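You operate a simulated robot arm through the tools that you are given. There is no shell and no other tool. Be economical: measure what you need, move in short steps, check, and stop when the job is done.

Carry out the task below with a simulated robot arm. There is one attempt and no reset: what you move stays moved.

JOB
Open the top drawer of the measuring bench, take the small white cube on the top of the measuring bench and put it away in the inside of the top drawer of the measuring bench, then shut the drawer. Then turn the dial knob to 0 AIM. Then fetch the green cube that says "R-35" from the clear top of the long grey bench and set it on the second shelf from the bottom of the steel shelves. Do these in the order given.

It is judged by the outcome, as a careful person would: the job done as asked, and still so three seconds after it is handed in. It fails if anything else is knocked over, pushed out of place, dropped, spilled or broken.

ROBOT AND FRAMES
A 6-joint arm with a two-finger gripper on a trunk, on a base that drives. Base frame: it is fixed to the floor where the robot stands at the start and does not move with it; the origin is under the middle of the robot, x ahead of it, y to its left, z up. Units: mm, rad, N and s.
With the tool pointing down near the work surface it reaches from about 220 to 460 mm from the robot's upright axis, wherever it stands. Its first joint turns from -2.007 to 2.007 rad. Places, roughly: dial knob [-2800, 2000, 800]; green cube [2750, -1000, 1000]; inside of the top drawer of the measuring bench [500, -200, 700]; second shelf of the steel shelves [-200, 2300, 500]; top drawer of the measuring bench [500, -200, 800]. Payload 2.1 kg.
The tool frame sits at the grasp point between the pads (the TCP): z along the fingers, y along the line on which they close. The tips reach 20 mm beyond it. Largest opening 100 mm; the body of the gripper starts 63 mm behind the TCP.
Orientation is that of the tool frame in the base frame, as a unit quaternion [x, y, z, w]. With the fingers straight down and closing along the base's y, the tool's x points along the base's -x, its y along +y and its z along -z.

CONTROLS
- The arm moves only by the tool move_arm. Its argument "series" is a list that holds one entry, the list of rows, each a list of 7 numbers: the turn, a rotation vector about the base's x, y, z in rad, then the shift along the base's x, y, z in mm, then the finger opening in mm, from 0 to 100. In form: [[[wx, wy, wz, x, y, z, hand], ...]]. A call has 1 to 8 rows; each row shifts and turns the commanded pose from where the row before left it. A row lasts 0.2 s, in which the tool goes at most 50 mm and 0.15 rad; a call with a longer step from one row to the next is refused whole, and so is a gripper value outside its range. A pose out of reach is approached as far as the arm can. The call stops where the force on the tool passes 40 N (or 10 N more than at its start, if that is more) or the arm is blocked; 0.2 s more then pass. Each finger travels about 153 mm/s and halts on what it meets, pressing with about 20 N; the grip force reading is that of the motor and also rises with nothing between the fingers. The clock runs only during rows and for 0.2 s after the last one: add rows that do not move to give the fingers time. The reply holds the time, the measured pose of the TCP, the force on the tool along the base axes, the opening and the grip force, in the units named above and with some noise, with the torque about the TCP (base axes, N m) and any sound that the robot's microphone picked up.
- Cameras (640 x 400 px; columns grow to the right, rows downward): "scene" is now at [4.1, 140.3, 1470.6]; the picture's right is [0.02, -1.00, 0.00], its down [-0.89, -0.02, -0.46] and it looks along [0.46, 0.01, -0.89] (base axes); focal length 247 px, centre (320, 200). "wrist" rides on the gripper at [70, -19, -99] in the tool frame; the picture's right is [0.26, 0.97, 0.00], its down [-0.75, 0.20, -0.63] and it looks along [-0.61, 0.16, 0.78] (tool axes); focal length 230 px, centre (320, 200). There is no depth. A picture from a camera that has moved, and an enlarged one, comes with that camera's place and axes in the base frame and with its lens.
- get_image(camera): a new picture of that camera. The clock stands still meanwhile.
- raise_lower(by): slides the trunk up (or, below 0, down) by that many mm; the arm and the scene camera ride with it, the base frame stays. It gives what a move gives, with no picture.
- steer(legs): drives the robot by 1 to 6 legs, each [ahead, turn to the left] in mm and rad, along the robot's own axes; the way and the turn of a leg run together, so that a leg with both is an arc; at most 1500 mm and 3.142 rad a leg. The arm and the cameras ride along, it lands a little off, and it stops where it bumps. It gives what a move gives.
- aim_head(pan, tilt): turns the head with the scene camera to pan (to the left, within 2.705 rad either way) and tilt (down, from -0.506 to 1.204), counted from straight ahead of the robot. It gives what a move gives.
- zoom(camera, box): a new picture of the part [left, top, right, bottom] of that camera's present view, enlarged. The clock stands still meanwhile.
- hand_in(): hands the job in; it is judged then, once.

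Work in short steps. Places have to be worked out from the pictures, the camera data and where the tool is seen: move nearer, look again, correct. Check each grasp and each placing, and mend what went wrong. You have 165 turns and 128 pictures in all, those below and enlarged ones among them. Open the gripper and draw the arm clear of the work before you hand the job in, unless the task says otherwise; then end with one line.

The tools are called after "Emit:" as a command line: name --argument value ..., lists and objects as JSON in quotes. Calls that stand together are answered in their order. move_arm: Moves the arm, as the interface text tells. Its arguments: {"type":"object","properties":{"series":{"type":"array","items":{"type":"array","items":{"type":"array","items":{"type":"number"}}}}},"required":["series"]} The other tools are called the same way: raise_lower (by) slides the trunk up or down; steer (legs) drives the base; aim_head (pan, tilt) turns the head that bears the scene camera; get_image (camera) takes a picture; zoom (camera, box) takes an enlarged picture of a part of a camera's view; hand_in () hands the job in.

At the start:

```text
time: 0.0
tool_pos: [382.9, 45.6, 1010.1]
tool_rot: [0.0, 1.0, 0.001, 0.0]
wrist_force: [0.0, -0.5, 0.6]
wrist_torque: [-0.04, 0.04, -0.02]
finger_gap: 100.0
finger_force: 0.1
trunk travel left (down, up): [-700.0, 290.0]
robot x, y, heading: [0.1, -2.5, -0.002]
head pan, tilt: [0.024, 1.096]
```

scene: 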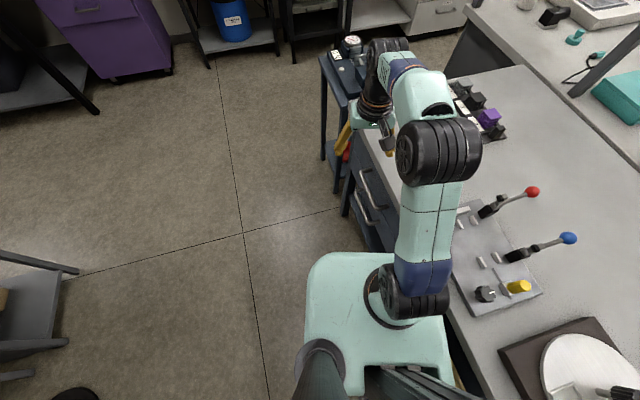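
wrist: 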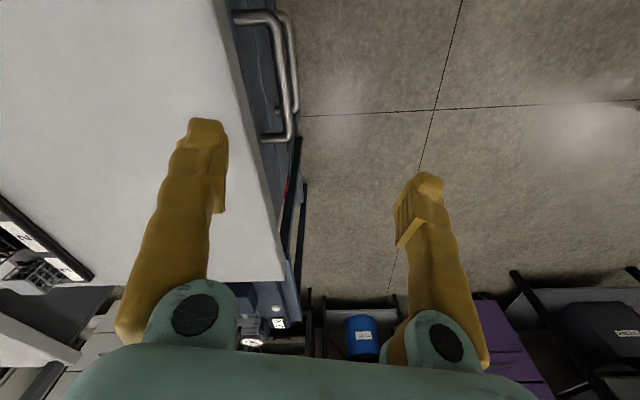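

I look at the bench more closely with the head panned right, to find the drawer and the white cube.

Emit:
aim_head --pan -0.6 --tilt 0.8

Emit:
get_image --camera "scene"

```text
time: 1.0
tool_pos: [381.6, 45.8, 1010.0]
tool_rot: [0.0, 1.0, 0.0, 0.0]
wrist_force: [-0.8, 0.0, 0.5]
wrist_torque: [0.02, -0.01, 0.03]
finger_gap: 99.8
finger_force: 0.1
trunk travel left (down, up): [-700.0, 290.0]
robot x, y, heading: [3.4, -2.3, -0.001]
head pan, tilt: [-0.6, 0.799]
```

```text
125 pictures are left
camera scene: at [7.5, 93.3, 1492.1], right [-0.56, -0.83, 0.0], down [-0.59, 0.4, -0.7], along [0.58, -0.39, -0.72], focal length 247 px, centre (320, 200)
```

scene: 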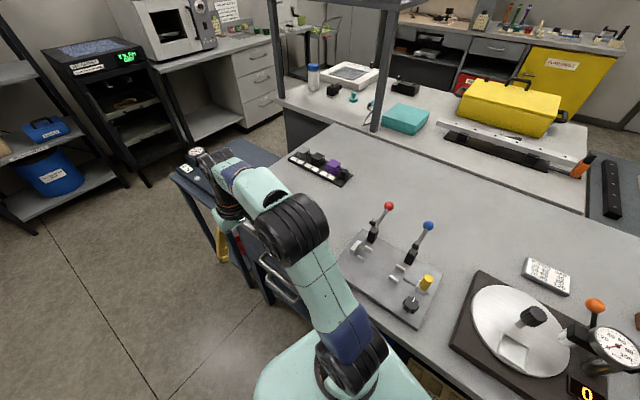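

I don't see the white cube yet; zoom in on the near bench top.

Emit:
zoom --camera "scene" --box '[240, 120, 480, 270]'

Emit:
zoom --camera "scene" --box '[400, 200, 640, 400]'

Emit:
aim_head --pan -1.5 --tilt 0.8

Emit:
get_image --camera "scene"

```text
2.67 times, centred on (360, 195) of scene
camera zoom: at [7.5, 93.3, 1492.1], right [-0.56, -0.83, 0.0], down [-0.59, 0.4, -0.7], along [0.58, -0.39, -0.72], focal length 659 px, centre (213, 213)
```

zoom: 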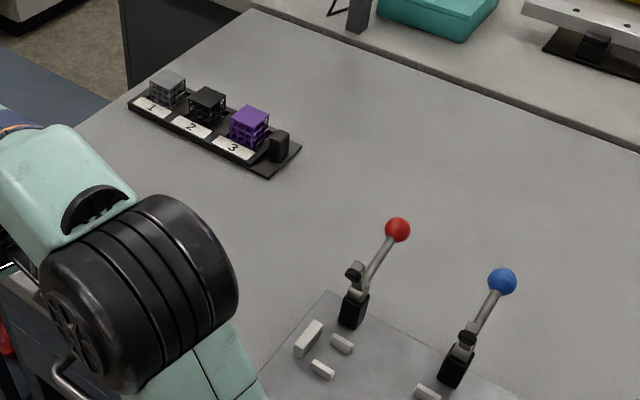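

```text
2.00 times, centred on (520, 300) of scene
camera zoom: at [7.5, 93.3, 1492.1], right [-0.56, -0.83, 0.0], down [-0.59, 0.4, -0.7], along [0.58, -0.39, -0.72], focal length 494 px, centre (-80, 0)
```

zoom: 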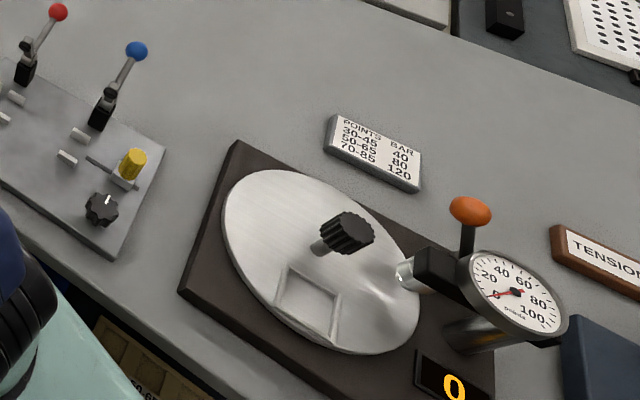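

```text
time: 2.2
tool_pos: [381.9, 45.5, 1009.4]
tool_rot: [0.0, 1.0, 0.001, 0.0]
wrist_force: [0.2, -1.2, -1.0]
wrist_torque: [-0.01, 0.01, 0.0]
finger_gap: 100.2
finger_force: 0.0
trunk travel left (down, up): [-700.0, 290.0]
robot x, y, heading: [3.0, -1.3, 0.003]
head pan, tilt: [-1.499, 0.799]
```

```text
122 pictures are left
camera scene: at [-53.2, 58.3, 1492.2], right [-1.0, -0.07, 0.0], down [-0.05, 0.71, -0.7], along [0.05, -0.7, -0.72], focal length 247 px, centre (320, 200)
```

scene: 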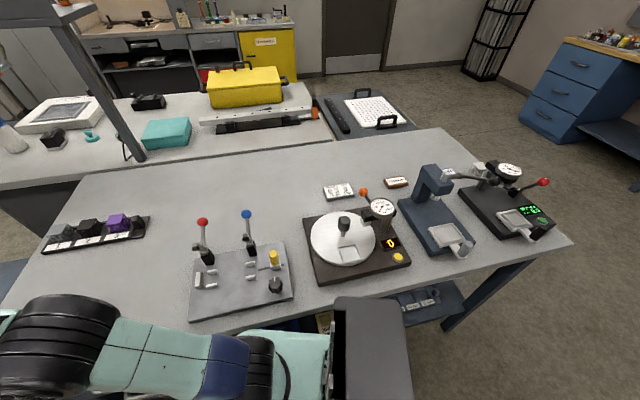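

Not clearly visible yet; zoom the rack and the right-hand instruments.

Emit:
zoom --camera "scene" --box '[30, 190, 180, 270]'

Emit:
zoom --camera "scene" --box '[300, 150, 580, 330]'

Emit:
zoom --camera "scene" --box '[160, 200, 320, 320]'

```text
4.27 times, centred on (105, 230) of scene
camera zoom: at [-53.2, 58.3, 1492.2], right [-1.0, -0.07, 0.0], down [-0.05, 0.71, -0.7], along [0.05, -0.7, -0.72], focal length 1054 px, centre (1237, 72)
```

zoom: 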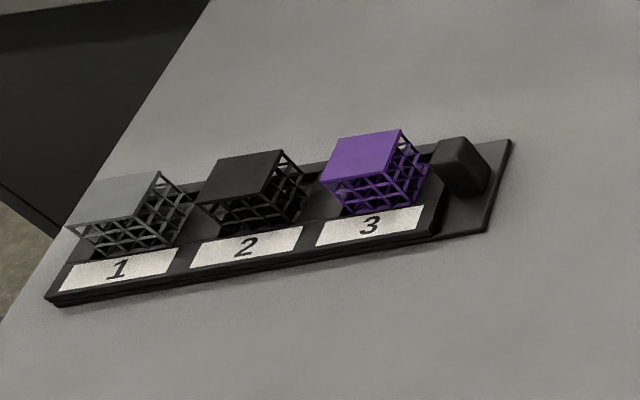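

```text
2.22 times, centred on (440, 240) of scene
camera zoom: at [-53.2, 58.3, 1492.2], right [-1.0, -0.07, 0.0], down [-0.05, 0.71, -0.7], along [0.05, -0.7, -0.72], focal length 549 px, centre (53, 111)
```

zoom: 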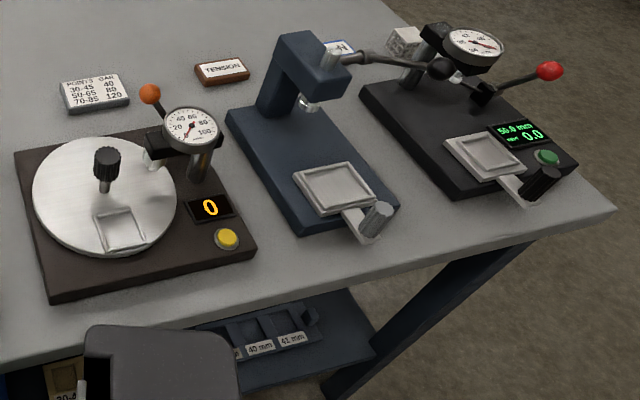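

```text
3.33 times, centred on (240, 260) of scene
camera zoom: at [-53.2, 58.3, 1492.2], right [-1.0, -0.07, 0.0], down [-0.05, 0.71, -0.7], along [0.05, -0.7, -0.72], focal length 823 px, centre (587, 0)
```

zoom: 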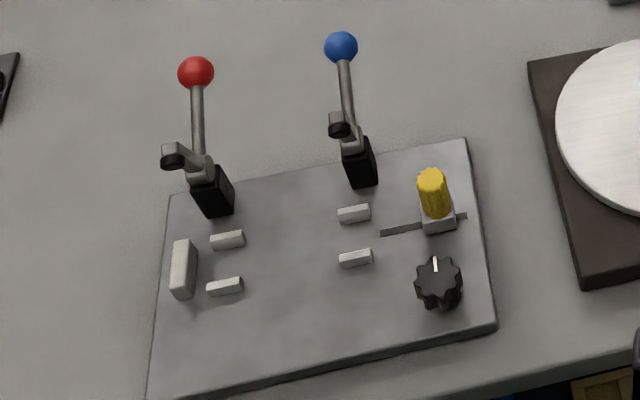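

There is a white block behind the far instrument at about (477,170). Zoom on it.

Emit:
zoom --camera "scene" --box '[440, 150, 520, 200]'

Emit:
aim_head --pan -2.2 --tilt 0.7

Emit:
get_image --camera "scene"

```text
8.00 times, centred on (480, 175) of scene
camera zoom: at [-53.2, 58.3, 1492.2], right [-1.0, -0.07, 0.0], down [-0.05, 0.71, -0.7], along [0.05, -0.7, -0.72], focal length 1976 px, centre (-960, 400)
```

zoom: 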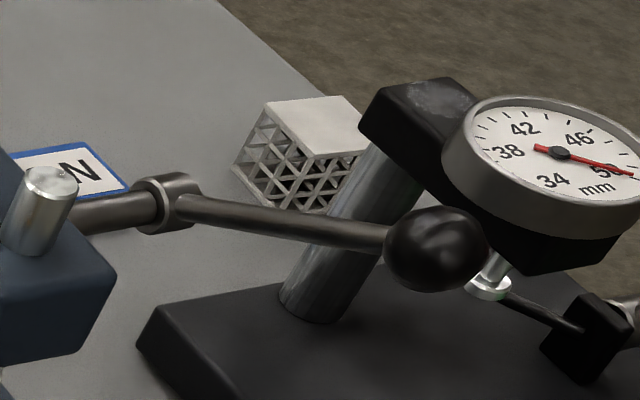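

```text
time: 3.3
tool_pos: [382.6, 45.8, 1009.8]
tool_rot: [0.0, 1.0, 0.0, 0.001]
wrist_force: [0.3, -0.8, -0.3]
wrist_torque: [0.02, 0.0, 0.01]
finger_gap: 100.2
finger_force: 0.0
trunk travel left (down, up): [-700.0, 290.0]
robot x, y, heading: [-2.3, -2.5, 0.003]
head pan, tilt: [-2.201, 0.7]
```

```text
117 pictures are left
camera scene: at [-109.1, 70.0, 1500.4], right [-0.81, 0.59, 0.0], down [0.38, 0.52, -0.76], along [-0.45, -0.62, -0.64], focal length 247 px, centre (320, 200)
```

scene: 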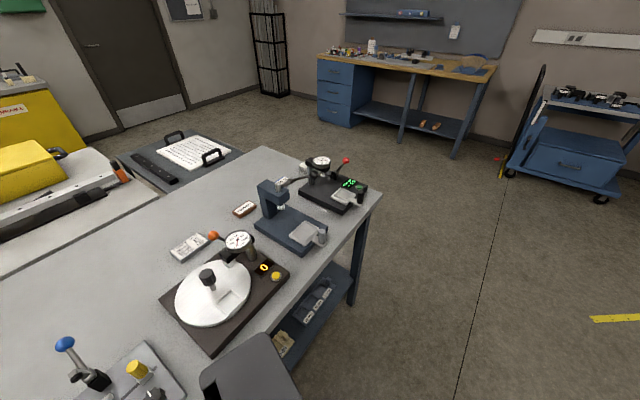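

The white lattice cube sits at the far right rear of this bench, which looks yawed by around 0.3 rad. Next I measure the drawer handle with the wrist camera.

Emit:
zoom --camera "wrist" --box '[180, 0, 340, 100]'

Emit:
move_arm --series '[[[0, 0, 0, 0, 40, 0, 100], [0, 0, 0, 0, 40, 0, 100], [0, 0, 0, 0, 40, 0, 100], [0, 0, 0, 0, 30, 0, 100]]]'

Emit:
get_image --camera "wrist"

```text
4.00 times, centred on (260, 50) of wrist
camera zoom: at [311.6, 26.7, 1109.0], right [-0.26, 0.97, 0.0], down [0.75, 0.2, 0.63], along [0.61, 0.16, -0.78], focal length 920 px, centre (560, 800)
```

zoom: 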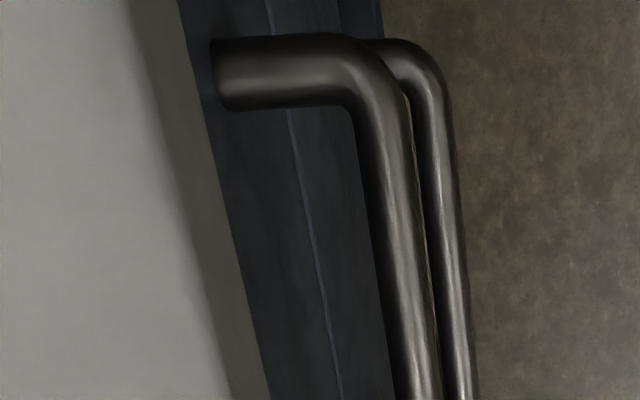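

```text
time: 4.3
tool_pos: [380.8, 197.5, 1009.9]
tool_rot: [0.0, 1.0, -0.002, 0.0]
wrist_force: [0.2, 0.1, -0.2]
wrist_torque: [-0.02, 0.0, -0.02]
finger_gap: 100.2
finger_force: 0.1
trunk travel left (down, up): [-700.0, 290.0]
robot x, y, heading: [0.4, 3.6, 0.002]
head pan, tilt: [-2.201, 0.7]
```

```text
115 pictures are left
camera wrist: at [311.3, 178.2, 1109.2], right [-0.26, 0.97, 0.0], down [0.75, 0.2, 0.63], along [0.61, 0.16, -0.78], focal length 230 px, centre (320, 200)
```

wrist: 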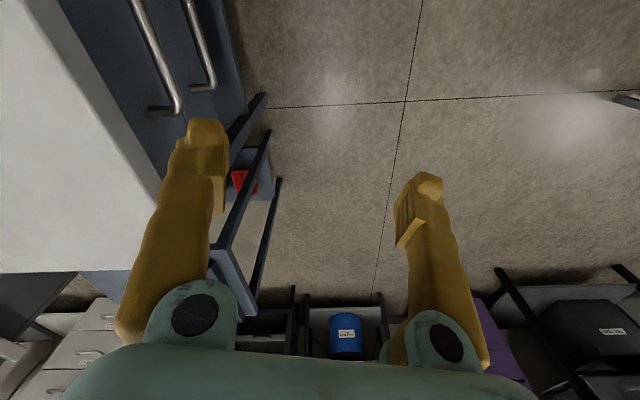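

Triangulation from the two wrist views: handle runs from (328,-24) to (459,12) at z≈786, bench top z≈858, bench yaw ≈0.3. I bring the arm back to centre and drive to stand in front of the drawer, facing it.

Emit:
move_arm --series '[[[0, 0, 0, 0, -50, 0, 100], [0, 0, 0, 0, -50, 0, 100], [0, 0, 0, 0, -50, 0, 100], [0, 0, 0, 0, -47, 0, 100]]]'

Emit:
steer --legs '[[0, 1.116], [546, 0], [0, -2.386]]'

Emit:
aim_head --pan 0 --tilt 0.9

Emit:
get_image --camera "scene"

Emit:
get_image --camera "wrist"

```text
time: 5.3
tool_pos: [381.1, -5.1, 1008.2]
tool_rot: [0.0, 1.0, 0.001, 0.001]
wrist_force: [-0.4, -0.5, -0.7]
wrist_torque: [0.04, -0.04, -0.01]
finger_gap: 99.9
finger_force: 0.0
trunk travel left (down, up): [-700.0, 290.0]
robot x, y, heading: [2.2, 2.5, -0.001]
head pan, tilt: [-2.201, 0.7]
```

```text
time: 16.9
tool_pos: [345.1, 128.9, 1009.4]
tool_rot: [0.597, 0.802, -0.001, 0.0]
wrist_force: [0.3, -0.1, 0.1]
wrist_torque: [0.02, -0.01, 0.01]
finger_gap: 100.0
finger_force: 0.0
trunk travel left (down, up): [-700.0, 290.0]
robot x, y, heading: [234.7, 493.5, -1.28]
head pan, tilt: [-2.201, 0.7]
```

```text
time: 19.0
tool_pos: [345.8, 127.7, 1010.1]
tool_rot: [0.597, 0.802, 0.0, 0.001]
wrist_force: [0.6, 0.1, -0.8]
wrist_torque: [0.01, 0.02, 0.0]
finger_gap: 99.9
finger_force: 0.0
trunk travel left (down, up): [-700.0, 290.0]
robot x, y, heading: [236.6, 494.5, -1.279]
head pan, tilt: [0.0, 0.901]
```

```text
114 pictures are left
camera scene: at [377.2, 518.2, 1484.3], right [-0.96, -0.29, 0.0], down [-0.22, 0.75, -0.62], along [0.18, -0.6, -0.78], focal length 247 px, centre (320, 200)
```

scene: 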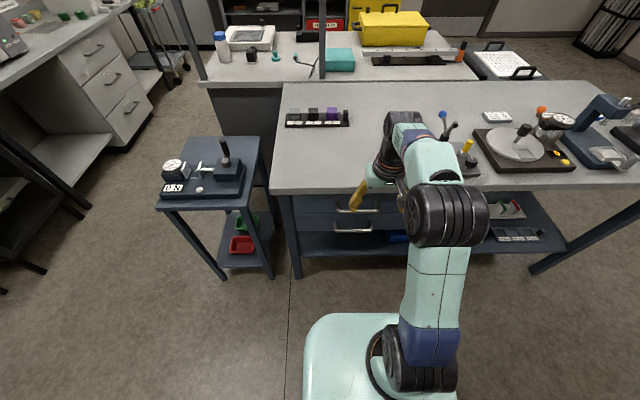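

```text
113 pictures are left
camera wrist: at [306.7, 189.9, 1108.5], right [0.85, 0.52, 0.0], down [0.41, -0.66, 0.63], along [0.33, -0.54, -0.78], focal length 230 px, centre (320, 200)
```

wrist: 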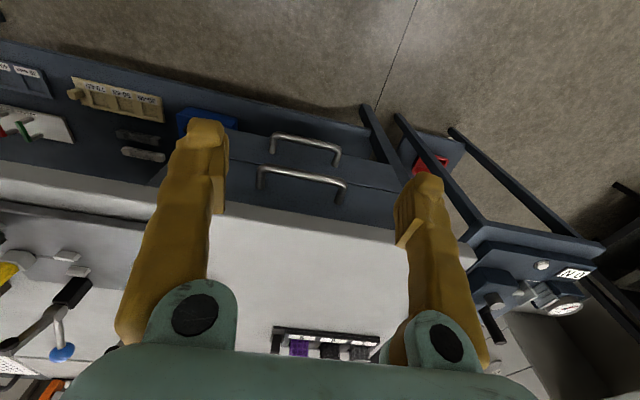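

Handle centre confirmed near (393,-8,786). I turn the tool 90° so that the fingers close across the bar.

Emit:
move_arm --series '[[[0, 0, 0.149, 0, 0, 0, 60], [0, 0, 0.149, 0, 0, 0, 60], [0, 0, 0.149, 0, 0, 0, 60], [0, 0, 0.149, 0, 0, 0, 60], [0, 0, 0.149, 0, 0, 0, 60], [0, 0, 0.149, 0, 0, 0, 60], [0, 0, 0.149, 0, 0, 0, 60], [0, 0, 0.149, 0, 0, 0, 60]]]'

Emit:
move_arm --series '[[[0, 0, 0.149, 0, 0, 0, 60], [0, 0, 0.149, 0, 0, 0, 60], [0, 0, 0.096, 0, 0, 0, 60], [-0.14, -0.0424, 0, 0, 0, 0, 60], [-0.14, -0.0424, 0, 0, 0, 0, 60], [-0.14, -0.0424, 0, 0, 0, 0, 60], [-0.14, -0.0424, 0, 0, 0, 0, 60]]]'

Emit:
move_arm --series '[[[-0.14, -0.0424, 0, 0, 0, 0, 60], [-0.14, -0.0424, 0, 0, 0, 0, 60], [-0.14, -0.0424, 0, 0, 0, 0, 60], [-0.14, -0.0424, 0, 0, 0, 0, 60]]]'

```text
time: 20.8
tool_pos: [345.2, 128.3, 1009.2]
tool_rot: [0.042, 0.999, 0.0, 0.0]
wrist_force: [0.0, 0.1, 0.5]
wrist_torque: [0.01, -0.01, -0.02]
finger_gap: 60.2
finger_force: 0.0
trunk travel left (down, up): [-700.0, 290.0]
robot x, y, heading: [237.3, 493.5, -1.281]
head pan, tilt: [0.0, 0.901]
```

```text
time: 22.4
tool_pos: [344.6, 129.8, 1009.1]
tool_rot: [-0.146, 0.946, -0.286, 0.04]
wrist_force: [0.0, -0.1, 0.5]
wrist_torque: [0.0, 0.01, -0.01]
finger_gap: 60.1
finger_force: 0.0
trunk travel left (down, up): [-700.0, 290.0]
robot x, y, heading: [241.4, 494.8, -1.284]
head pan, tilt: [0.0, 0.901]
```

```text
time: 23.4
tool_pos: [358.3, 77.4, 1030.6]
tool_rot: [-0.127, 0.825, -0.546, 0.078]
wrist_force: [0.6, 0.1, -0.2]
wrist_torque: [0.01, 0.02, 0.0]
finger_gap: 60.0
finger_force: 0.1
out of reach, approached as far as the arm can: row 2, 3, 4
trunk travel left (down, up): [-700.0, 290.0]
robot x, y, heading: [240.7, 492.8, -1.279]
head pan, tilt: [0.0, 0.901]
```

The tool is now tilted 67° towards the drawer. I lower the trunk to bring it to handle height, about 90 mm in front of the bar.

Emit:
raise_lower --by -240

Emit:
get_image --camera "scene"

Emit:
get_image --camera "wrist"

```text
time: 25.9
tool_pos: [357.9, 77.8, 791.3]
tool_rot: [-0.127, 0.824, -0.547, 0.077]
wrist_force: [-0.4, 0.1, -0.9]
wrist_torque: [-0.03, 0.02, 0.03]
finger_gap: 60.1
finger_force: 0.0
trunk travel left (down, up): [-460.0, 530.0]
robot x, y, heading: [236.3, 497.7, -1.281]
head pan, tilt: [0.0, 0.901]
```

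```text
112 pictures are left
camera scene: at [377.2, 518.3, 1244.3], right [-0.96, -0.29, 0.0], down [-0.22, 0.75, -0.62], along [0.18, -0.6, -0.78], focal length 247 px, centre (320, 200)
```

scene: 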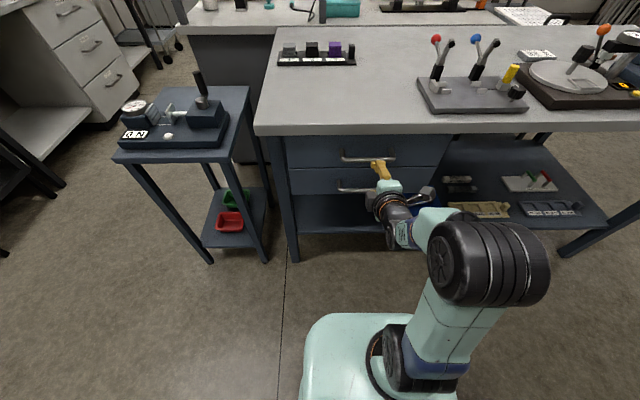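

```text
111 pictures are left
camera wrist: at [267.5, 137.7, 848.2], right [-0.37, 0.28, -0.89], down [0.52, 0.85, 0.05], along [0.77, -0.44, -0.46], focal length 230 px, centre (320, 200)
```

wrist: 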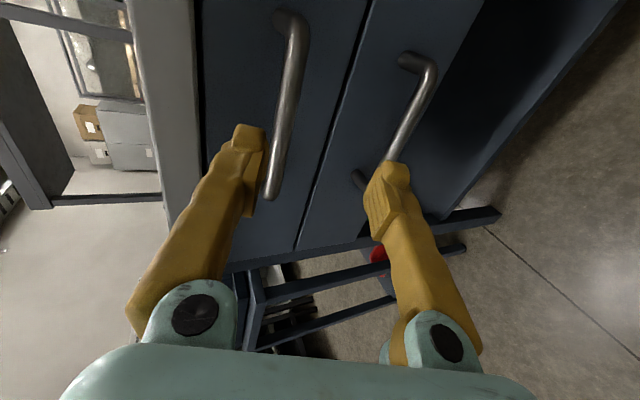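

Handle re-measured at z≈785, bar about 90 mm ahead. I advance in part and check how the commanded pose responds.

Emit:
move_arm --series '[[[0, 0, 0, 10, -33, 0, 60], [0, 0, 0, 10, -33, 0, 60]]]'

```text
time: 26.5
tool_pos: [378.9, 11.0, 790.8]
tool_rot: [-0.128, 0.824, -0.546, 0.078]
wrist_force: [-0.6, -0.4, 0.5]
wrist_torque: [0.01, 0.04, -0.01]
finger_gap: 59.8
finger_force: 0.2
trunk travel left (down, up): [-460.0, 530.0]
robot x, y, heading: [237.2, 496.6, -1.279]
head pan, tilt: [0.0, 0.901]
```

Moves are relative to the measured pose. I look again before the last advance.

Emit:
zoom --camera "wrist" --box '[160, 0, 480, 200]'

```text
2.00 times, centred on (320, 100) of wrist
camera zoom: at [288.1, 70.5, 847.2], right [-0.37, 0.28, -0.89], down [0.52, 0.85, 0.05], along [0.77, -0.44, -0.46], focal length 460 px, centre (320, 400)
```

zoom: 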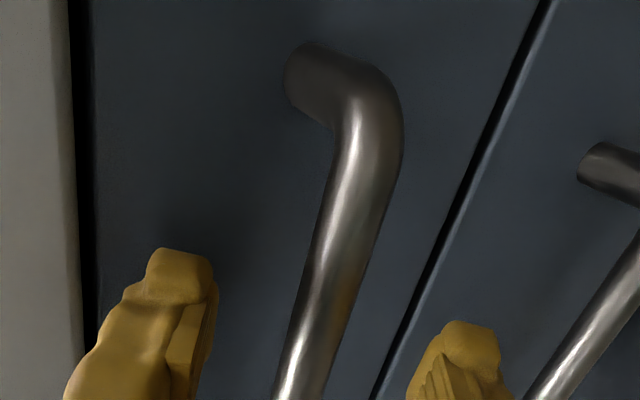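

The bar lies between the fingers; advance 16 mm and close.

Emit:
move_arm --series '[[[0, 0, 0, 5, -15, -1, 60], [0, 0, 0, 0, 0, 0, 30], [0, 0, 0, 0, 0, 0, 5], [0, 0, 0, 0, 0, 0, 5], [0, 0, 0, 0, 0, 0, 5]]]'

Emit:
get_image --camera "wrist"

```text
time: 27.7
tool_pos: [383.5, -3.7, 788.0]
tool_rot: [-0.128, 0.825, -0.545, 0.077]
wrist_force: [0.1, 3.1, -11.5]
wrist_torque: [0.04, -0.08, -0.02]
finger_gap: 12.6
finger_force: 5.2
trunk travel left (down, up): [-460.0, 530.0]
robot x, y, heading: [237.6, 496.4, -1.278]
head pan, tilt: [0.0, 0.901]
```

```text
109 pictures are left
camera wrist: at [292.9, 55.5, 845.4], right [-0.37, 0.29, -0.88], down [0.52, 0.85, 0.06], along [0.77, -0.44, -0.46], focal length 230 px, centre (320, 200)
```

wrist: 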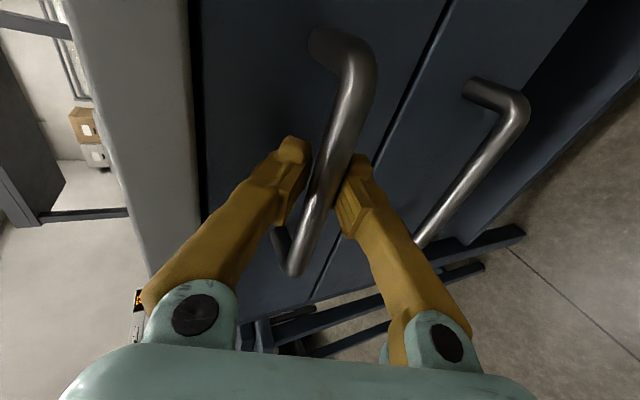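

The bar is gripped (gap 12.6 mm). I pull the drawer by backing the base in short steps.

Emit:
steer --legs '[[-60, 0]]'

Emit:
get_image --camera "wrist"

```text
time: 28.7
tool_pos: [364.3, 51.1, 787.0]
tool_rot: [-0.127, 0.826, -0.544, 0.077]
wrist_force: [-3.7, -0.5, -21.9]
wrist_torque: [0.06, -0.05, -0.19]
finger_gap: 8.7
finger_force: 36.3
trunk travel left (down, up): [-460.0, 530.0]
robot x, y, heading: [220.0, 551.4, -1.28]
head pan, tilt: [0.0, 0.901]
```

```text
108 pictures are left
camera wrist: at [275.1, 111.0, 844.0], right [-0.37, 0.29, -0.88], down [0.53, 0.85, 0.06], along [0.77, -0.44, -0.46], focal length 230 px, centre (320, 200)
```

wrist: 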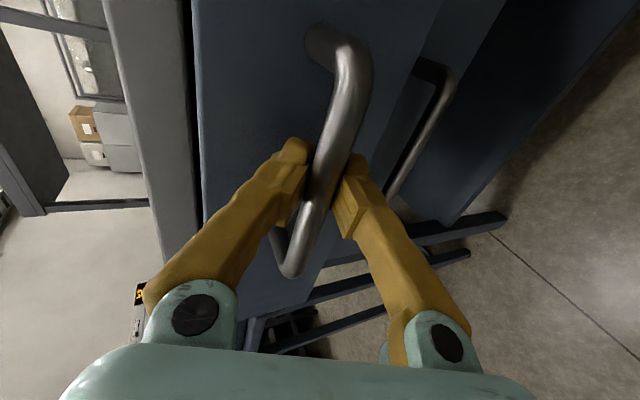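

The drawer is coming. I ease the vertical load by 2 mm and pull another 130 mm.

Emit:
move_arm --series '[[[0, 0, 0, 0, 0, -2, 5], [0, 0, 0, 0, 0, 0, 5]]]'

Emit:
steer --legs '[[-130, 0]]'

Emit:
get_image --camera "scene"

```text
time: 29.3
tool_pos: [366.7, 54.0, 786.9]
tool_rot: [-0.127, 0.825, -0.545, 0.078]
wrist_force: [-3.6, -1.1, -2.2]
wrist_torque: [0.03, 0.02, -0.05]
finger_gap: 8.3
finger_force: 36.1
trunk travel left (down, up): [-460.0, 530.0]
robot x, y, heading: [224.3, 550.0, -1.278]
head pan, tilt: [0.0, 0.901]
```

```text
time: 30.6
tool_pos: [325.9, 177.3, 786.0]
tool_rot: [-0.126, 0.825, -0.545, 0.078]
wrist_force: [-16.0, -6.5, -1.7]
wrist_torque: [-0.07, 0.22, -0.36]
finger_gap: 8.4
finger_force: 36.4
trunk travel left (down, up): [-460.0, 530.0]
robot x, y, heading: [184.6, 679.4, -1.285]
head pan, tilt: [0.0, 0.901]
```

```text
107 pictures are left
camera scene: at [318.5, 698.5, 1244.8], right [-0.96, -0.28, 0.0], down [-0.22, 0.75, -0.62], along [0.18, -0.59, -0.78], focal length 247 px, centre (320, 200)
```

scene: 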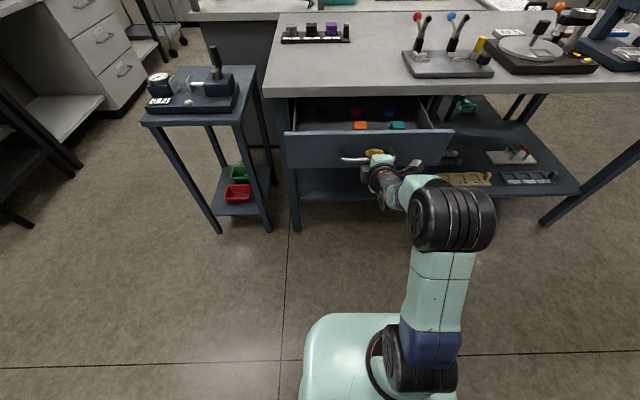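

The drawer is open about 190 mm. I release the bar and back off.

Emit:
move_arm --series '[[[0, 0, 0, 0, 0, 0, 60], [0, 0, 0, 0, 0, 0, 60], [0, 0, 0, 0, 0, 0, 60]]]'

Emit:
steer --legs '[[-100, 0]]'

Emit:
zoom --camera "scene" --box '[240, 40, 480, 190]'

```text
time: 31.4
tool_pos: [328.3, 179.4, 786.8]
tool_rot: [-0.126, 0.825, -0.545, 0.077]
wrist_force: [-0.6, 1.1, -0.3]
wrist_torque: [-0.01, 0.03, -0.01]
finger_gap: 60.0
finger_force: 0.0
trunk travel left (down, up): [-460.0, 530.0]
robot x, y, heading: [183.2, 674.0, -1.283]
head pan, tilt: [0.0, 0.901]
```

```text
time: 32.5
tool_pos: [299.7, 275.1, 787.7]
tool_rot: [-0.126, 0.825, -0.546, 0.077]
wrist_force: [0.4, 0.4, -0.5]
wrist_torque: [0.01, 0.01, 0.0]
finger_gap: 59.9
finger_force: 0.1
trunk travel left (down, up): [-460.0, 530.0]
robot x, y, heading: [157.5, 769.4, -1.28]
head pan, tilt: [0.0, 0.901]
```

```text
2.67 times, centred on (360, 115) of scene
camera zoom: at [294.4, 796.1, 1244.3], right [-0.96, -0.28, 0.0], down [-0.22, 0.75, -0.62], along [0.18, -0.6, -0.78], focal length 659 px, centre (213, 427)
```

zoom: 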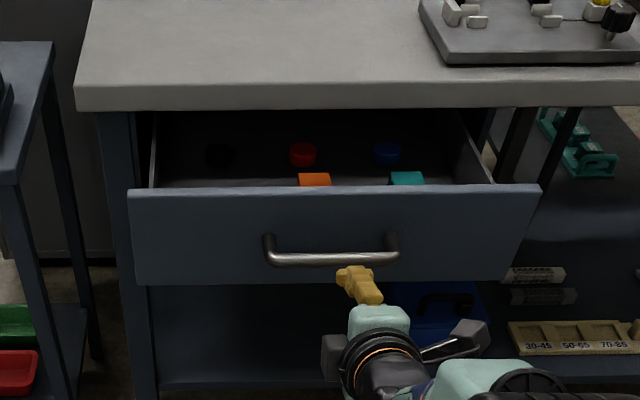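

The drawer is open with free room at its left. Now I turn the tool down again and raise the trunk for travelling round to the right end of the bench.

Emit:
move_arm --series '[[[0.14, 0.0424, 0, 0, 0, 0, 100], [0.14, 0.0424, 0, 0, 0, 0, 100], [0.14, 0.0424, 0, 0, 0, 0, 100], [0.14, 0.0424, 0, 0, 0, 0, 100], [0.14, 0.0424, 0, 0, 0, 0, 100], [0.14, 0.0424, 0, 0, 0, 0, 100], [0.14, 0.0424, 0, 0, 0, 0, 100], [0.14, 0.0424, 0, 0, 0, 0, 100]]]'

Emit:
raise_lower --by 380

Emit:
steer --legs '[[0, -1.274], [1500, 0], [250, 0], [0, 1.388]]'

Emit:
aim_head --pan 0.3 --tilt 0.7

Emit:
get_image --camera "scene"

```text
time: 34.3
tool_pos: [283.0, 335.7, 762.1]
tool_rot: [-0.151, 0.989, 0.003, -0.002]
wrist_force: [-0.7, 0.1, 0.7]
wrist_torque: [-0.03, -0.02, 0.02]
finger_gap: 100.1
finger_force: 0.0
out of reach, approached as far as the arm can: row 6, 7, 8
trunk travel left (down, up): [-460.0, 530.0]
robot x, y, heading: [155.4, 774.6, -1.282]
head pan, tilt: [0.0, 0.901]
```

```text
time: 38.0
tool_pos: [282.5, 335.8, 1141.2]
tool_rot: [-0.151, 0.988, 0.002, -0.001]
wrist_force: [0.3, 0.5, -0.7]
wrist_torque: [0.0, -0.01, 0.03]
finger_gap: 99.7
finger_force: 0.1
trunk travel left (down, up): [-840.0, 150.0]
robot x, y, heading: [154.0, 774.6, -1.278]
head pan, tilt: [0.0, 0.901]
```

```text
time: 53.4
tool_pos: [-1100.9, -631.7, 1142.5]
tool_rot: [-0.217, 0.976, 0.002, -0.001]
wrist_force: [-0.1, 0.5, -0.3]
wrist_torque: [0.0, 0.0, 0.01]
finger_gap: 99.9
finger_force: 0.1
trunk travel left (down, up): [-840.0, 150.0]
robot x, y, heading: [-1278.0, -217.8, -1.149]
head pan, tilt: [0.0, 0.901]
```

```text
time: 54.1
tool_pos: [-1098.7, -632.6, 1141.4]
tool_rot: [-0.216, 0.976, 0.001, -0.001]
wrist_force: [0.5, -0.3, 0.5]
wrist_torque: [0.03, 0.0, 0.01]
finger_gap: 99.9
finger_force: 0.1
trunk travel left (down, up): [-840.0, 150.0]
robot x, y, heading: [-1278.5, -220.7, -1.145]
head pan, tilt: [0.3, 0.7]
```

```text
105 pictures are left
camera scene: at [-1122.3, -171.0, 1640.4], right [-0.75, -0.66, 0.0], down [-0.42, 0.48, -0.76], along [0.5, -0.57, -0.64], focal length 247 px, centre (320, 200)
```

scene: 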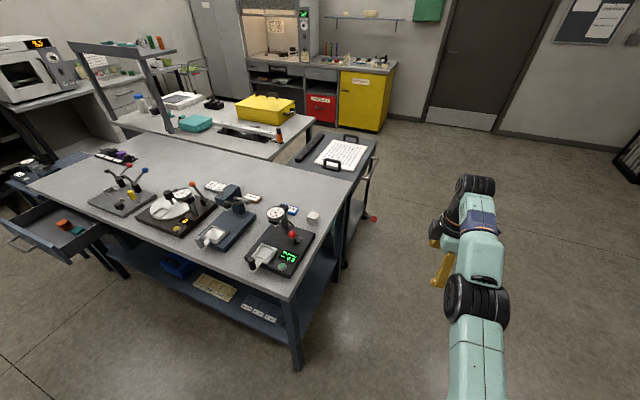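

The cube is at about (-579,-750), 80 mm in from the bench's right end. I drive to stand off that end, facing along the bench.

Emit:
steer --legs '[[724, -0.012], [0, 1.468]]'

Emit:
aim_head --pan 0.0 --tilt 0.9

Emit:
get_image --camera "scene"

Emit:
get_image --camera "wrist"

```text
time: 61.7
tool_pos: [-555.2, -756.8, 1142.9]
tool_rot: [0.807, -0.59, 0.0, 0.002]
wrist_force: [-0.2, 0.5, 0.0]
wrist_torque: [0.0, 0.02, 0.0]
finger_gap: 100.0
finger_force: 0.0
trunk travel left (down, up): [-840.0, 150.0]
robot x, y, heading: [-992.3, -880.9, 0.289]
head pan, tilt: [0.3, 0.7]
```

```text
time: 62.5
tool_pos: [-556.2, -756.7, 1141.9]
tool_rot: [0.807, -0.591, 0.0, 0.002]
wrist_force: [0.2, -0.2, 0.1]
wrist_torque: [-0.03, -0.02, 0.02]
finger_gap: 100.0
finger_force: 0.1
trunk travel left (down, up): [-840.0, 150.0]
robot x, y, heading: [-990.9, -885.5, 0.29]
head pan, tilt: [0.0, 0.901]
```

```text
104 pictures are left
camera scene: at [-1015.7, -747.4, 1624.3], right [0.29, -0.96, 0.0], down [-0.75, -0.22, -0.62], along [0.6, 0.18, -0.78], focal length 247 px, centre (320, 200)
```

scene: 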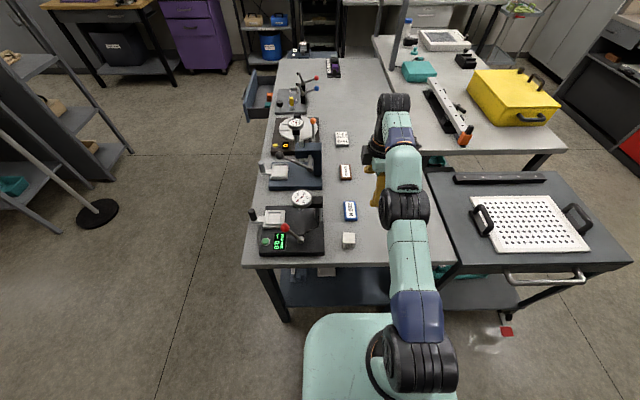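

```text
103 pictures are left
camera wrist: at [-517.6, -817.9, 1241.6], right [-0.84, -0.54, 0.0], down [-0.42, 0.66, 0.63], along [-0.34, 0.53, -0.78], focal length 230 px, centre (320, 200)
```

wrist: 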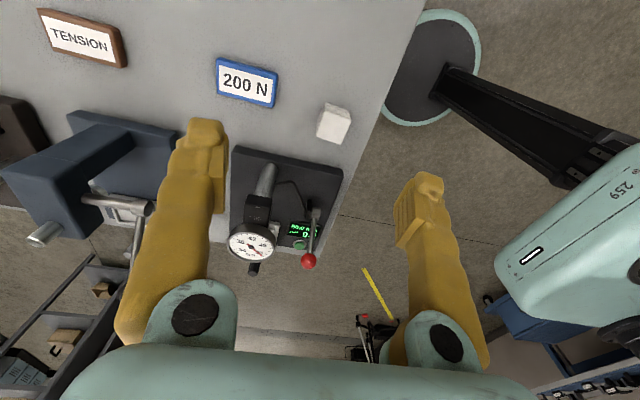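

The cube is at about (-600,-716). I move over it and down to z≈1000, then look again.

Emit:
move_arm --series '[[[0, 0, 0, -15, 14, -40, 100], [0, 0, 0, -15, 14, -45, 100], [0, 0, 0, -14, 13, -45, 100], [0, 0, 0, 0, 0, -10, 100]]]'

Emit:
get_image --camera "wrist"

```text
time: 63.5
tool_pos: [-601.5, -716.4, 1003.0]
tool_rot: [0.807, -0.59, 0.0, 0.002]
wrist_force: [-1.0, -0.6, 0.6]
wrist_torque: [-0.02, -0.03, -0.04]
finger_gap: 100.0
finger_force: 0.1
out of reach, approached as far as the arm can: row 1
trunk travel left (down, up): [-840.0, 150.0]
robot x, y, heading: [-990.9, -884.2, 0.294]
head pan, tilt: [0.0, 0.901]
```

```text
102 pictures are left
camera wrist: at [-562.1, -777.2, 1101.9], right [-0.84, -0.54, 0.0], down [-0.42, 0.66, 0.63], along [-0.34, 0.53, -0.78], focal length 230 px, centre (320, 200)
```

wrist: 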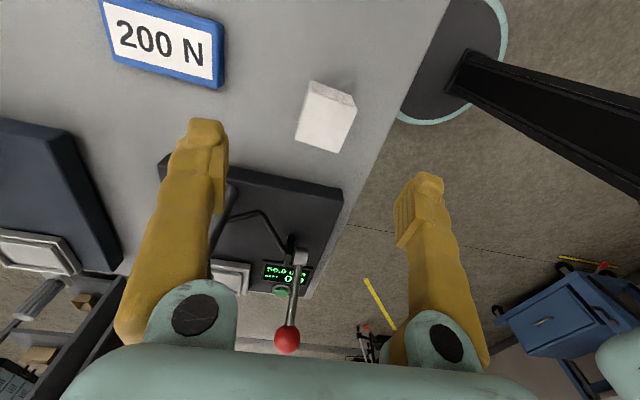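

Estimate now (-610,-715), cube ≈40 mm. Zoom to judge its orientation and size.

Emit:
zoom --camera "wrist" --box '[270, 60, 390, 180]'

```text
3.33 times, centred on (330, 120) of wrist
camera zoom: at [-562.1, -777.2, 1101.9], right [-0.84, -0.54, 0.0], down [-0.42, 0.66, 0.63], along [-0.34, 0.53, -0.78], focal length 767 px, centre (287, 467)
```

zoom: 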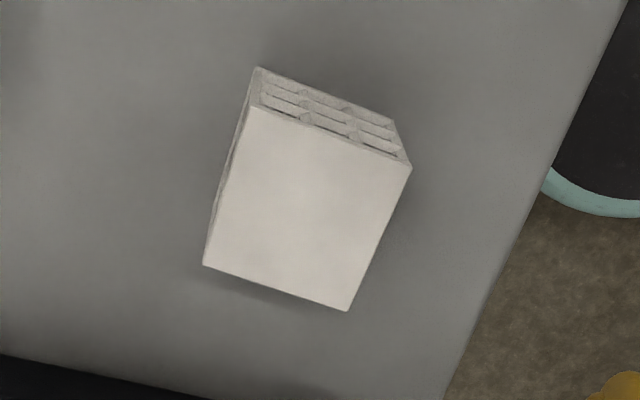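

Cube: top centre (-607,-715), side ≈43 mm, yaw ≈0.23. I align and descend to TCP z 900 first.

Emit:
move_arm --series '[[[0, 0, -0.075, -6, 1, -30, 100], [0, 0, 0, 0, 0, -40, 100], [0, 0, 0, 0, 0, -33, 100]]]'

Emit:
get_image --camera "wrist"

```text
time: 64.3
tool_pos: [-605.0, -714.9, 899.9]
tool_rot: [0.784, -0.621, 0.0, 0.003]
wrist_force: [0.4, 1.0, 0.0]
wrist_torque: [0.01, 0.03, 0.03]
finger_gap: 100.0
finger_force: 0.0
trunk travel left (down, up): [-840.0, 150.0]
robot x, y, heading: [-990.3, -885.5, 0.285]
head pan, tilt: [0.0, 0.901]
```

```text
100 pictures are left
camera wrist: at [-571.8, -778.7, 998.0], right [-0.88, -0.47, 0.0], down [-0.37, 0.69, 0.63], along [-0.3, 0.55, -0.78], focal length 230 px, centre (320, 200)
```

wrist: 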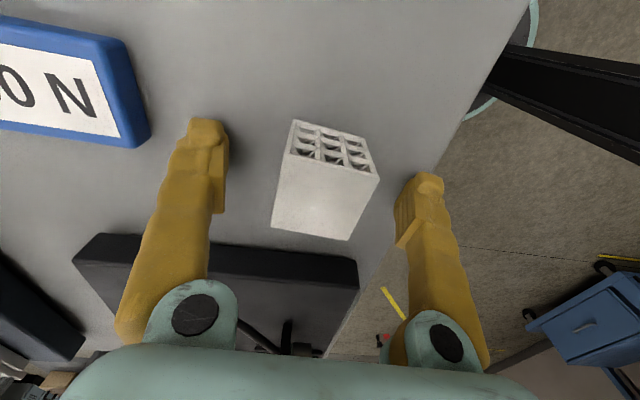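

The cube is between the fingers. Descend 14 mm and close.

Emit:
move_arm --series '[[[0, 0, 0, -2, 0, -14, 100], [0, 0, 0, 0, 0, 0, 60], [0, 0, 0, 0, 0, 0, 30], [0, 0, 0, 0, 0, 0, 30], [0, 0, 0, 0, 0, 0, 30]]]'

Emit:
get_image --camera "wrist"

```text
time: 64.7
tool_pos: [-607.4, -715.9, 895.5]
tool_rot: [0.784, -0.621, 0.003, -0.002]
wrist_force: [-5.7, -4.2, 21.1]
wrist_torque: [-0.31, 1.23, 0.13]
finger_gap: 100.1
finger_force: 0.3
trunk travel left (down, up): [-840.0, 150.0]
robot x, y, heading: [-993.4, -889.1, 0.29]
head pan, tilt: [0.0, 0.901]
stopped in row 1: the force on the tool passed its limit at 58 N (the readings are from after the stop); the commanded pose is now the measured one
```

```text
99 pictures are left
camera wrist: at [-573.3, -779.6, 995.9], right [-0.88, -0.47, 0.0], down [-0.37, 0.68, 0.63], along [-0.29, 0.55, -0.78], focal length 230 px, centre (320, 200)
```

wrist: 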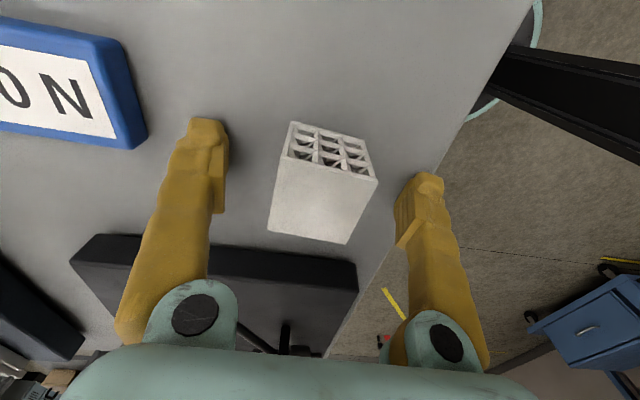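

A fingertip touched the bench: the top is at about z 875, so the present height is right for the cube. I raise 3 mm and close.

Emit:
move_arm --series '[[[0, 0, 0, 0, 0, 3, 100], [0, 0, 0, 0, 0, 0, 70], [0, 0, 0, 0, 0, 0, 30], [0, 0, 0, 0, 0, 0, 30], [0, 0, 0, 0, 0, 0, 30]]]'

Emit:
move_arm --series '[[[0, 0, 0, 0, 0, 20, 30], [0, 0, 0, 0, 0, 30, 30], [0, 0, 0, 0, 0, 40, 30], [0, 0, 0, 0, 0, 50, 30]]]'

Emit:
get_image --camera "wrist"

```text
time: 65.8
tool_pos: [-607.0, -713.8, 899.6]
tool_rot: [0.784, -0.621, 0.004, -0.005]
wrist_force: [-4.0, 1.0, 22.7]
wrist_torque: [-0.13, 0.55, -0.06]
finger_gap: 38.4
finger_force: 20.0
trunk travel left (down, up): [-840.0, 150.0]
robot x, y, heading: [-990.4, -887.4, 0.287]
head pan, tilt: [0.0, 0.901]
```

```text
time: 66.8
tool_pos: [-604.9, -714.7, 1037.8]
tool_rot: [0.784, -0.62, 0.003, -0.002]
wrist_force: [-0.5, -0.3, -1.2]
wrist_torque: [0.03, -0.01, 0.0]
finger_gap: 38.4
finger_force: 19.9
trunk travel left (down, up): [-840.0, 150.0]
robot x, y, heading: [-989.7, -885.1, 0.29]
head pan, tilt: [0.0, 0.901]
```

```text
98 pictures are left
camera wrist: at [-572.4, -778.2, 1136.9], right [-0.88, -0.47, 0.0], down [-0.37, 0.68, 0.63], along [-0.29, 0.56, -0.78], focal length 230 px, centre (320, 200)
```

wrist: 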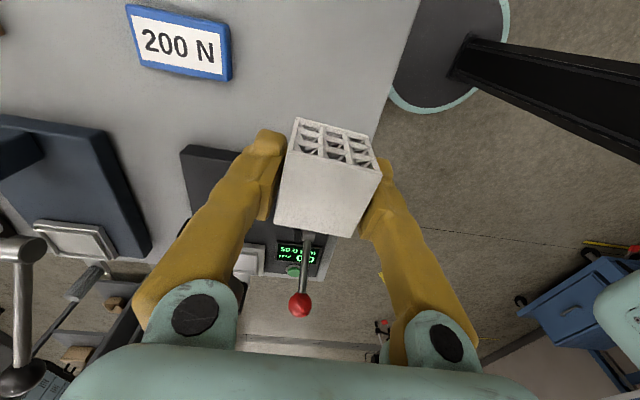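

The cube is held (38 mm). I raise the trunk, and drive back round toward the drawer.

Emit:
raise_lower --by 100

Emit:
steer --legs '[[0, -1.443], [-739, 0], [0, 1.741], [1500, 0], [231, 0]]'

```text
time: 68.2
tool_pos: [-604.5, -712.9, 1136.9]
tool_rot: [0.783, -0.622, 0.003, -0.001]
wrist_force: [-0.2, 0.1, -1.0]
wrist_torque: [0.01, -0.01, 0.03]
finger_gap: 38.7
finger_force: 19.7
trunk travel left (down, up): [-940.0, 50.0]
robot x, y, heading: [-991.5, -884.9, 0.29]
head pan, tilt: [0.0, 0.901]
```

```text
time: 88.3
tool_pos: [433.2, 1071.6, 1136.7]
tool_rot: [0.874, -0.486, 0.002, -0.003]
wrist_force: [0.2, 0.4, 0.3]
wrist_torque: [0.04, 0.01, -0.02]
finger_gap: 38.4
finger_force: 19.4
trunk travel left (down, up): [-940.0, 50.0]
robot x, y, heading: [121.7, 788.6, 0.612]
head pan, tilt: [0.0, 0.901]
```

Now drive up to the drawer, facing it.

Emit:
steer --legs '[[0, -1.535], [396, 0], [0, -0.357]]'

Emit:
get_image --camera "scene"

Emit:
get_image --camera "wrist"

```text
time: 95.7
tool_pos: [539.7, 88.0, 1138.4]
tool_rot: [-0.119, 0.993, -0.003, 0.0]
wrist_force: [0.2, 0.4, -0.4]
wrist_torque: [0.01, -0.01, 0.0]
finger_gap: 38.4
finger_force: 20.2
trunk travel left (down, up): [-940.0, 50.0]
robot x, y, heading: [366.9, 468.8, -1.271]
head pan, tilt: [0.0, 0.901]
```

```text
97 pictures are left
camera scene: at [505.1, 497.8, 1724.2], right [-0.96, -0.29, 0.0], down [-0.23, 0.75, -0.62], along [0.18, -0.59, -0.78], focal length 247 px, centre (320, 200)
```

scene: 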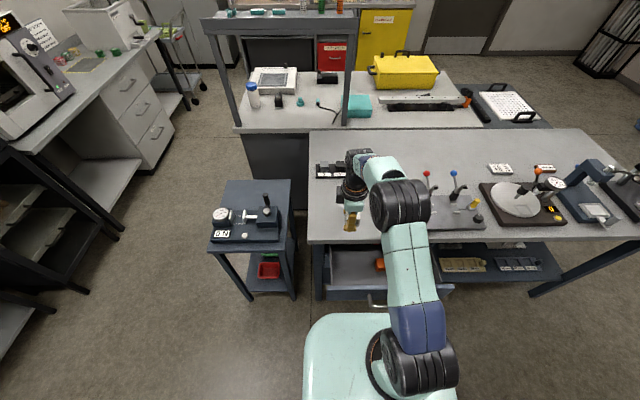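

```text
96 pictures are left
camera wrist: at [475.8, 53.3, 1236.5], right [-0.48, 0.88, 0.0], down [0.68, 0.38, 0.63], along [0.55, 0.3, -0.78], focal length 230 px, centre (320, 200)
```

wrist: 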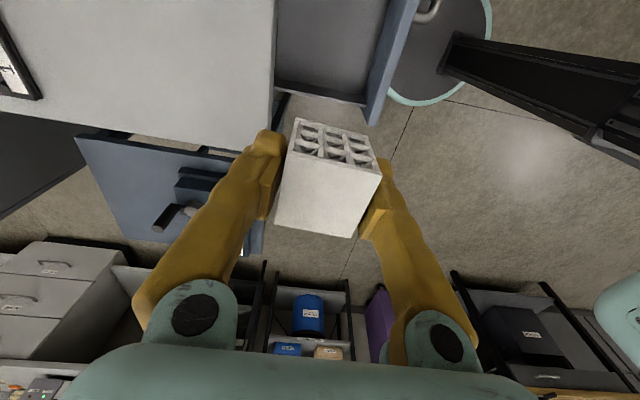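

I check the drawer interior before lowering.

Emit:
zoom --camera "scene" --box '[300, 220, 480, 320]'

Emit:
move_arm --series '[[[0, 0, -0.05, -40, 6, 0, 30], [0, 0, 0, -25, 7, 0, 30], [0, 0, 0, 0, 0, -40, 30], [0, 0, 0, 0, 0, -50, 30], [0, 0, 0, 0, 0, -50, 30]]]'

Emit:
get_image --camera "wrist"

```text
3.56 times, centred on (390, 270) of scene
camera zoom: at [505.1, 497.8, 1724.2], right [-0.96, -0.29, 0.0], down [-0.23, 0.75, -0.62], along [0.18, -0.59, -0.78], focal length 878 px, centre (71, -49)
```

zoom: 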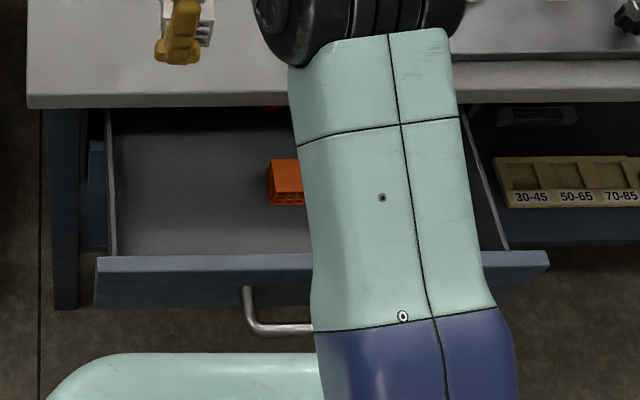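

```text
time: 96.9
tool_pos: [474.3, 100.3, 996.8]
tool_rot: [-0.094, 0.996, -0.002, 0.0]
wrist_force: [0.0, -0.6, -0.8]
wrist_torque: [-0.01, 0.01, 0.04]
finger_gap: 38.3
finger_force: 20.0
trunk travel left (down, up): [-940.0, 50.0]
robot x, y, heading: [363.5, 474.4, -1.272]
head pan, tilt: [0.0, 0.901]
```

```text
94 pictures are left
camera wrist: at [408.7, 68.8, 1096.0], right [-0.43, 0.9, 0.0], down [0.7, 0.34, 0.63], along [0.57, 0.27, -0.78], focal length 230 px, centre (320, 200)
```

wrist: 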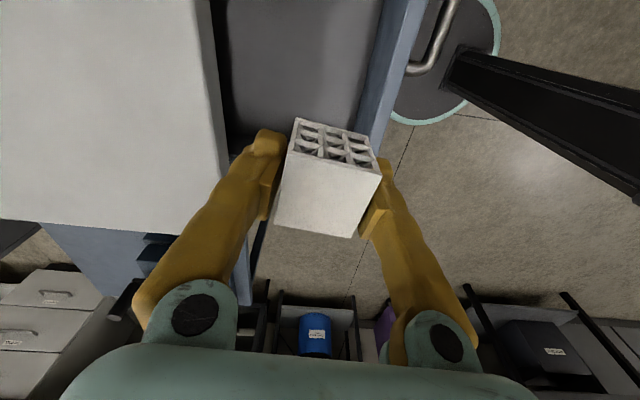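

The left half of the drawer is empty. I centre between panel and bench edge (20 mm inward) and lower with the arm.

Emit:
move_arm --series '[[[0, 0, 0, 6, -19, 0, 30], [0, 0, 0, 0, 0, -50, 30], [0, 0, 0, 0, 0, -50, 30], [0, 0, 0, 0, 0, -50, 30], [0, 0, 0, 0, 0, -35, 30]]]'

Emit:
get_image --camera "wrist"

Emit:
get_image --camera "scene"

```text
time: 98.1
tool_pos: [477.6, 91.5, 831.1]
tool_rot: [-0.093, 0.996, -0.003, -0.001]
wrist_force: [0.1, -0.2, 0.4]
wrist_torque: [0.01, -0.02, -0.03]
finger_gap: 38.6
finger_force: 19.3
out of reach, approached as far as the arm can: row 5
trunk travel left (down, up): [-940.0, 50.0]
robot x, y, heading: [367.6, 472.5, -1.272]
head pan, tilt: [0.0, 0.901]
```

```text
93 pictures are left
camera wrist: at [412.6, 60.5, 930.3], right [-0.43, 0.9, 0.0], down [0.7, 0.34, 0.63], along [0.57, 0.27, -0.78], focal length 230 px, centre (320, 200)
```

wrist: 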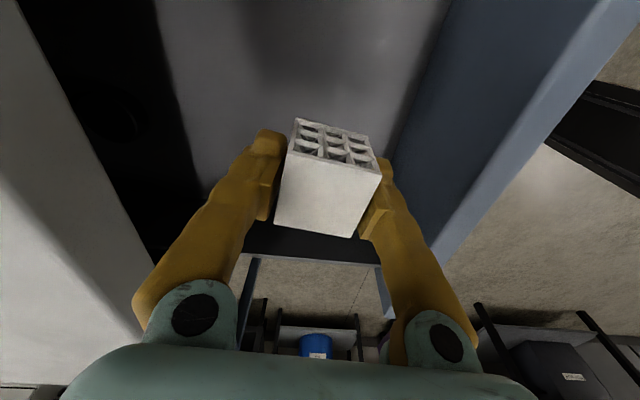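

```text
92 pictures are left
camera scene: at [504.6, 497.3, 1724.3], right [-0.96, -0.29, 0.0], down [-0.23, 0.75, -0.62], along [0.18, -0.59, -0.78], focal length 247 px, centre (320, 200)
```

scene: 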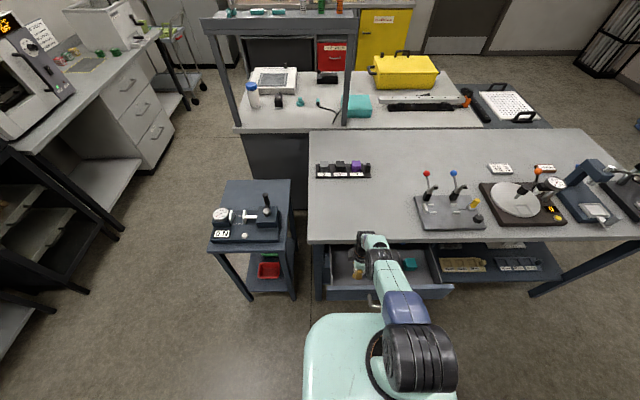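

The arm is at its lowest, so I lower the trunk a little (the shoulder plate's front edge stays short of the handle by my estimate).

Emit:
raise_lower --by -35

Emit:
get_image --camera "wrist"

```text
time: 98.8
tool_pos: [478.2, 92.0, 795.7]
tool_rot: [-0.094, 0.996, -0.002, 0.0]
wrist_force: [0.2, 0.5, -0.2]
wrist_torque: [0.0, 0.0, 0.01]
finger_gap: 38.4
finger_force: 20.2
trunk travel left (down, up): [-905.0, 85.0]
robot x, y, heading: [366.5, 471.7, -1.279]
head pan, tilt: [0.0, 0.901]
```

```text
91 pictures are left
camera wrist: at [412.8, 60.0, 895.4], right [-0.43, 0.9, 0.0], down [0.7, 0.34, 0.63], along [0.57, 0.27, -0.78], focal length 230 px, centre (320, 200)
```

wrist: 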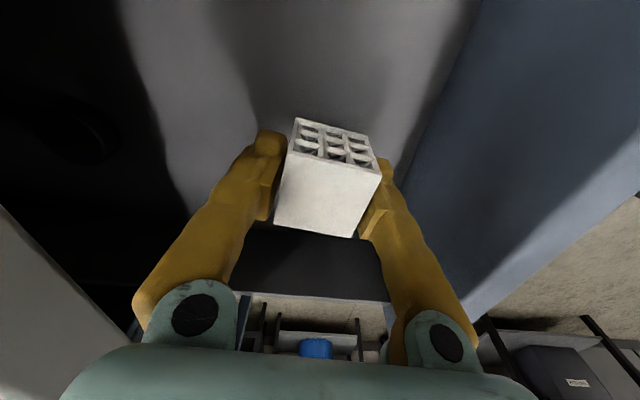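

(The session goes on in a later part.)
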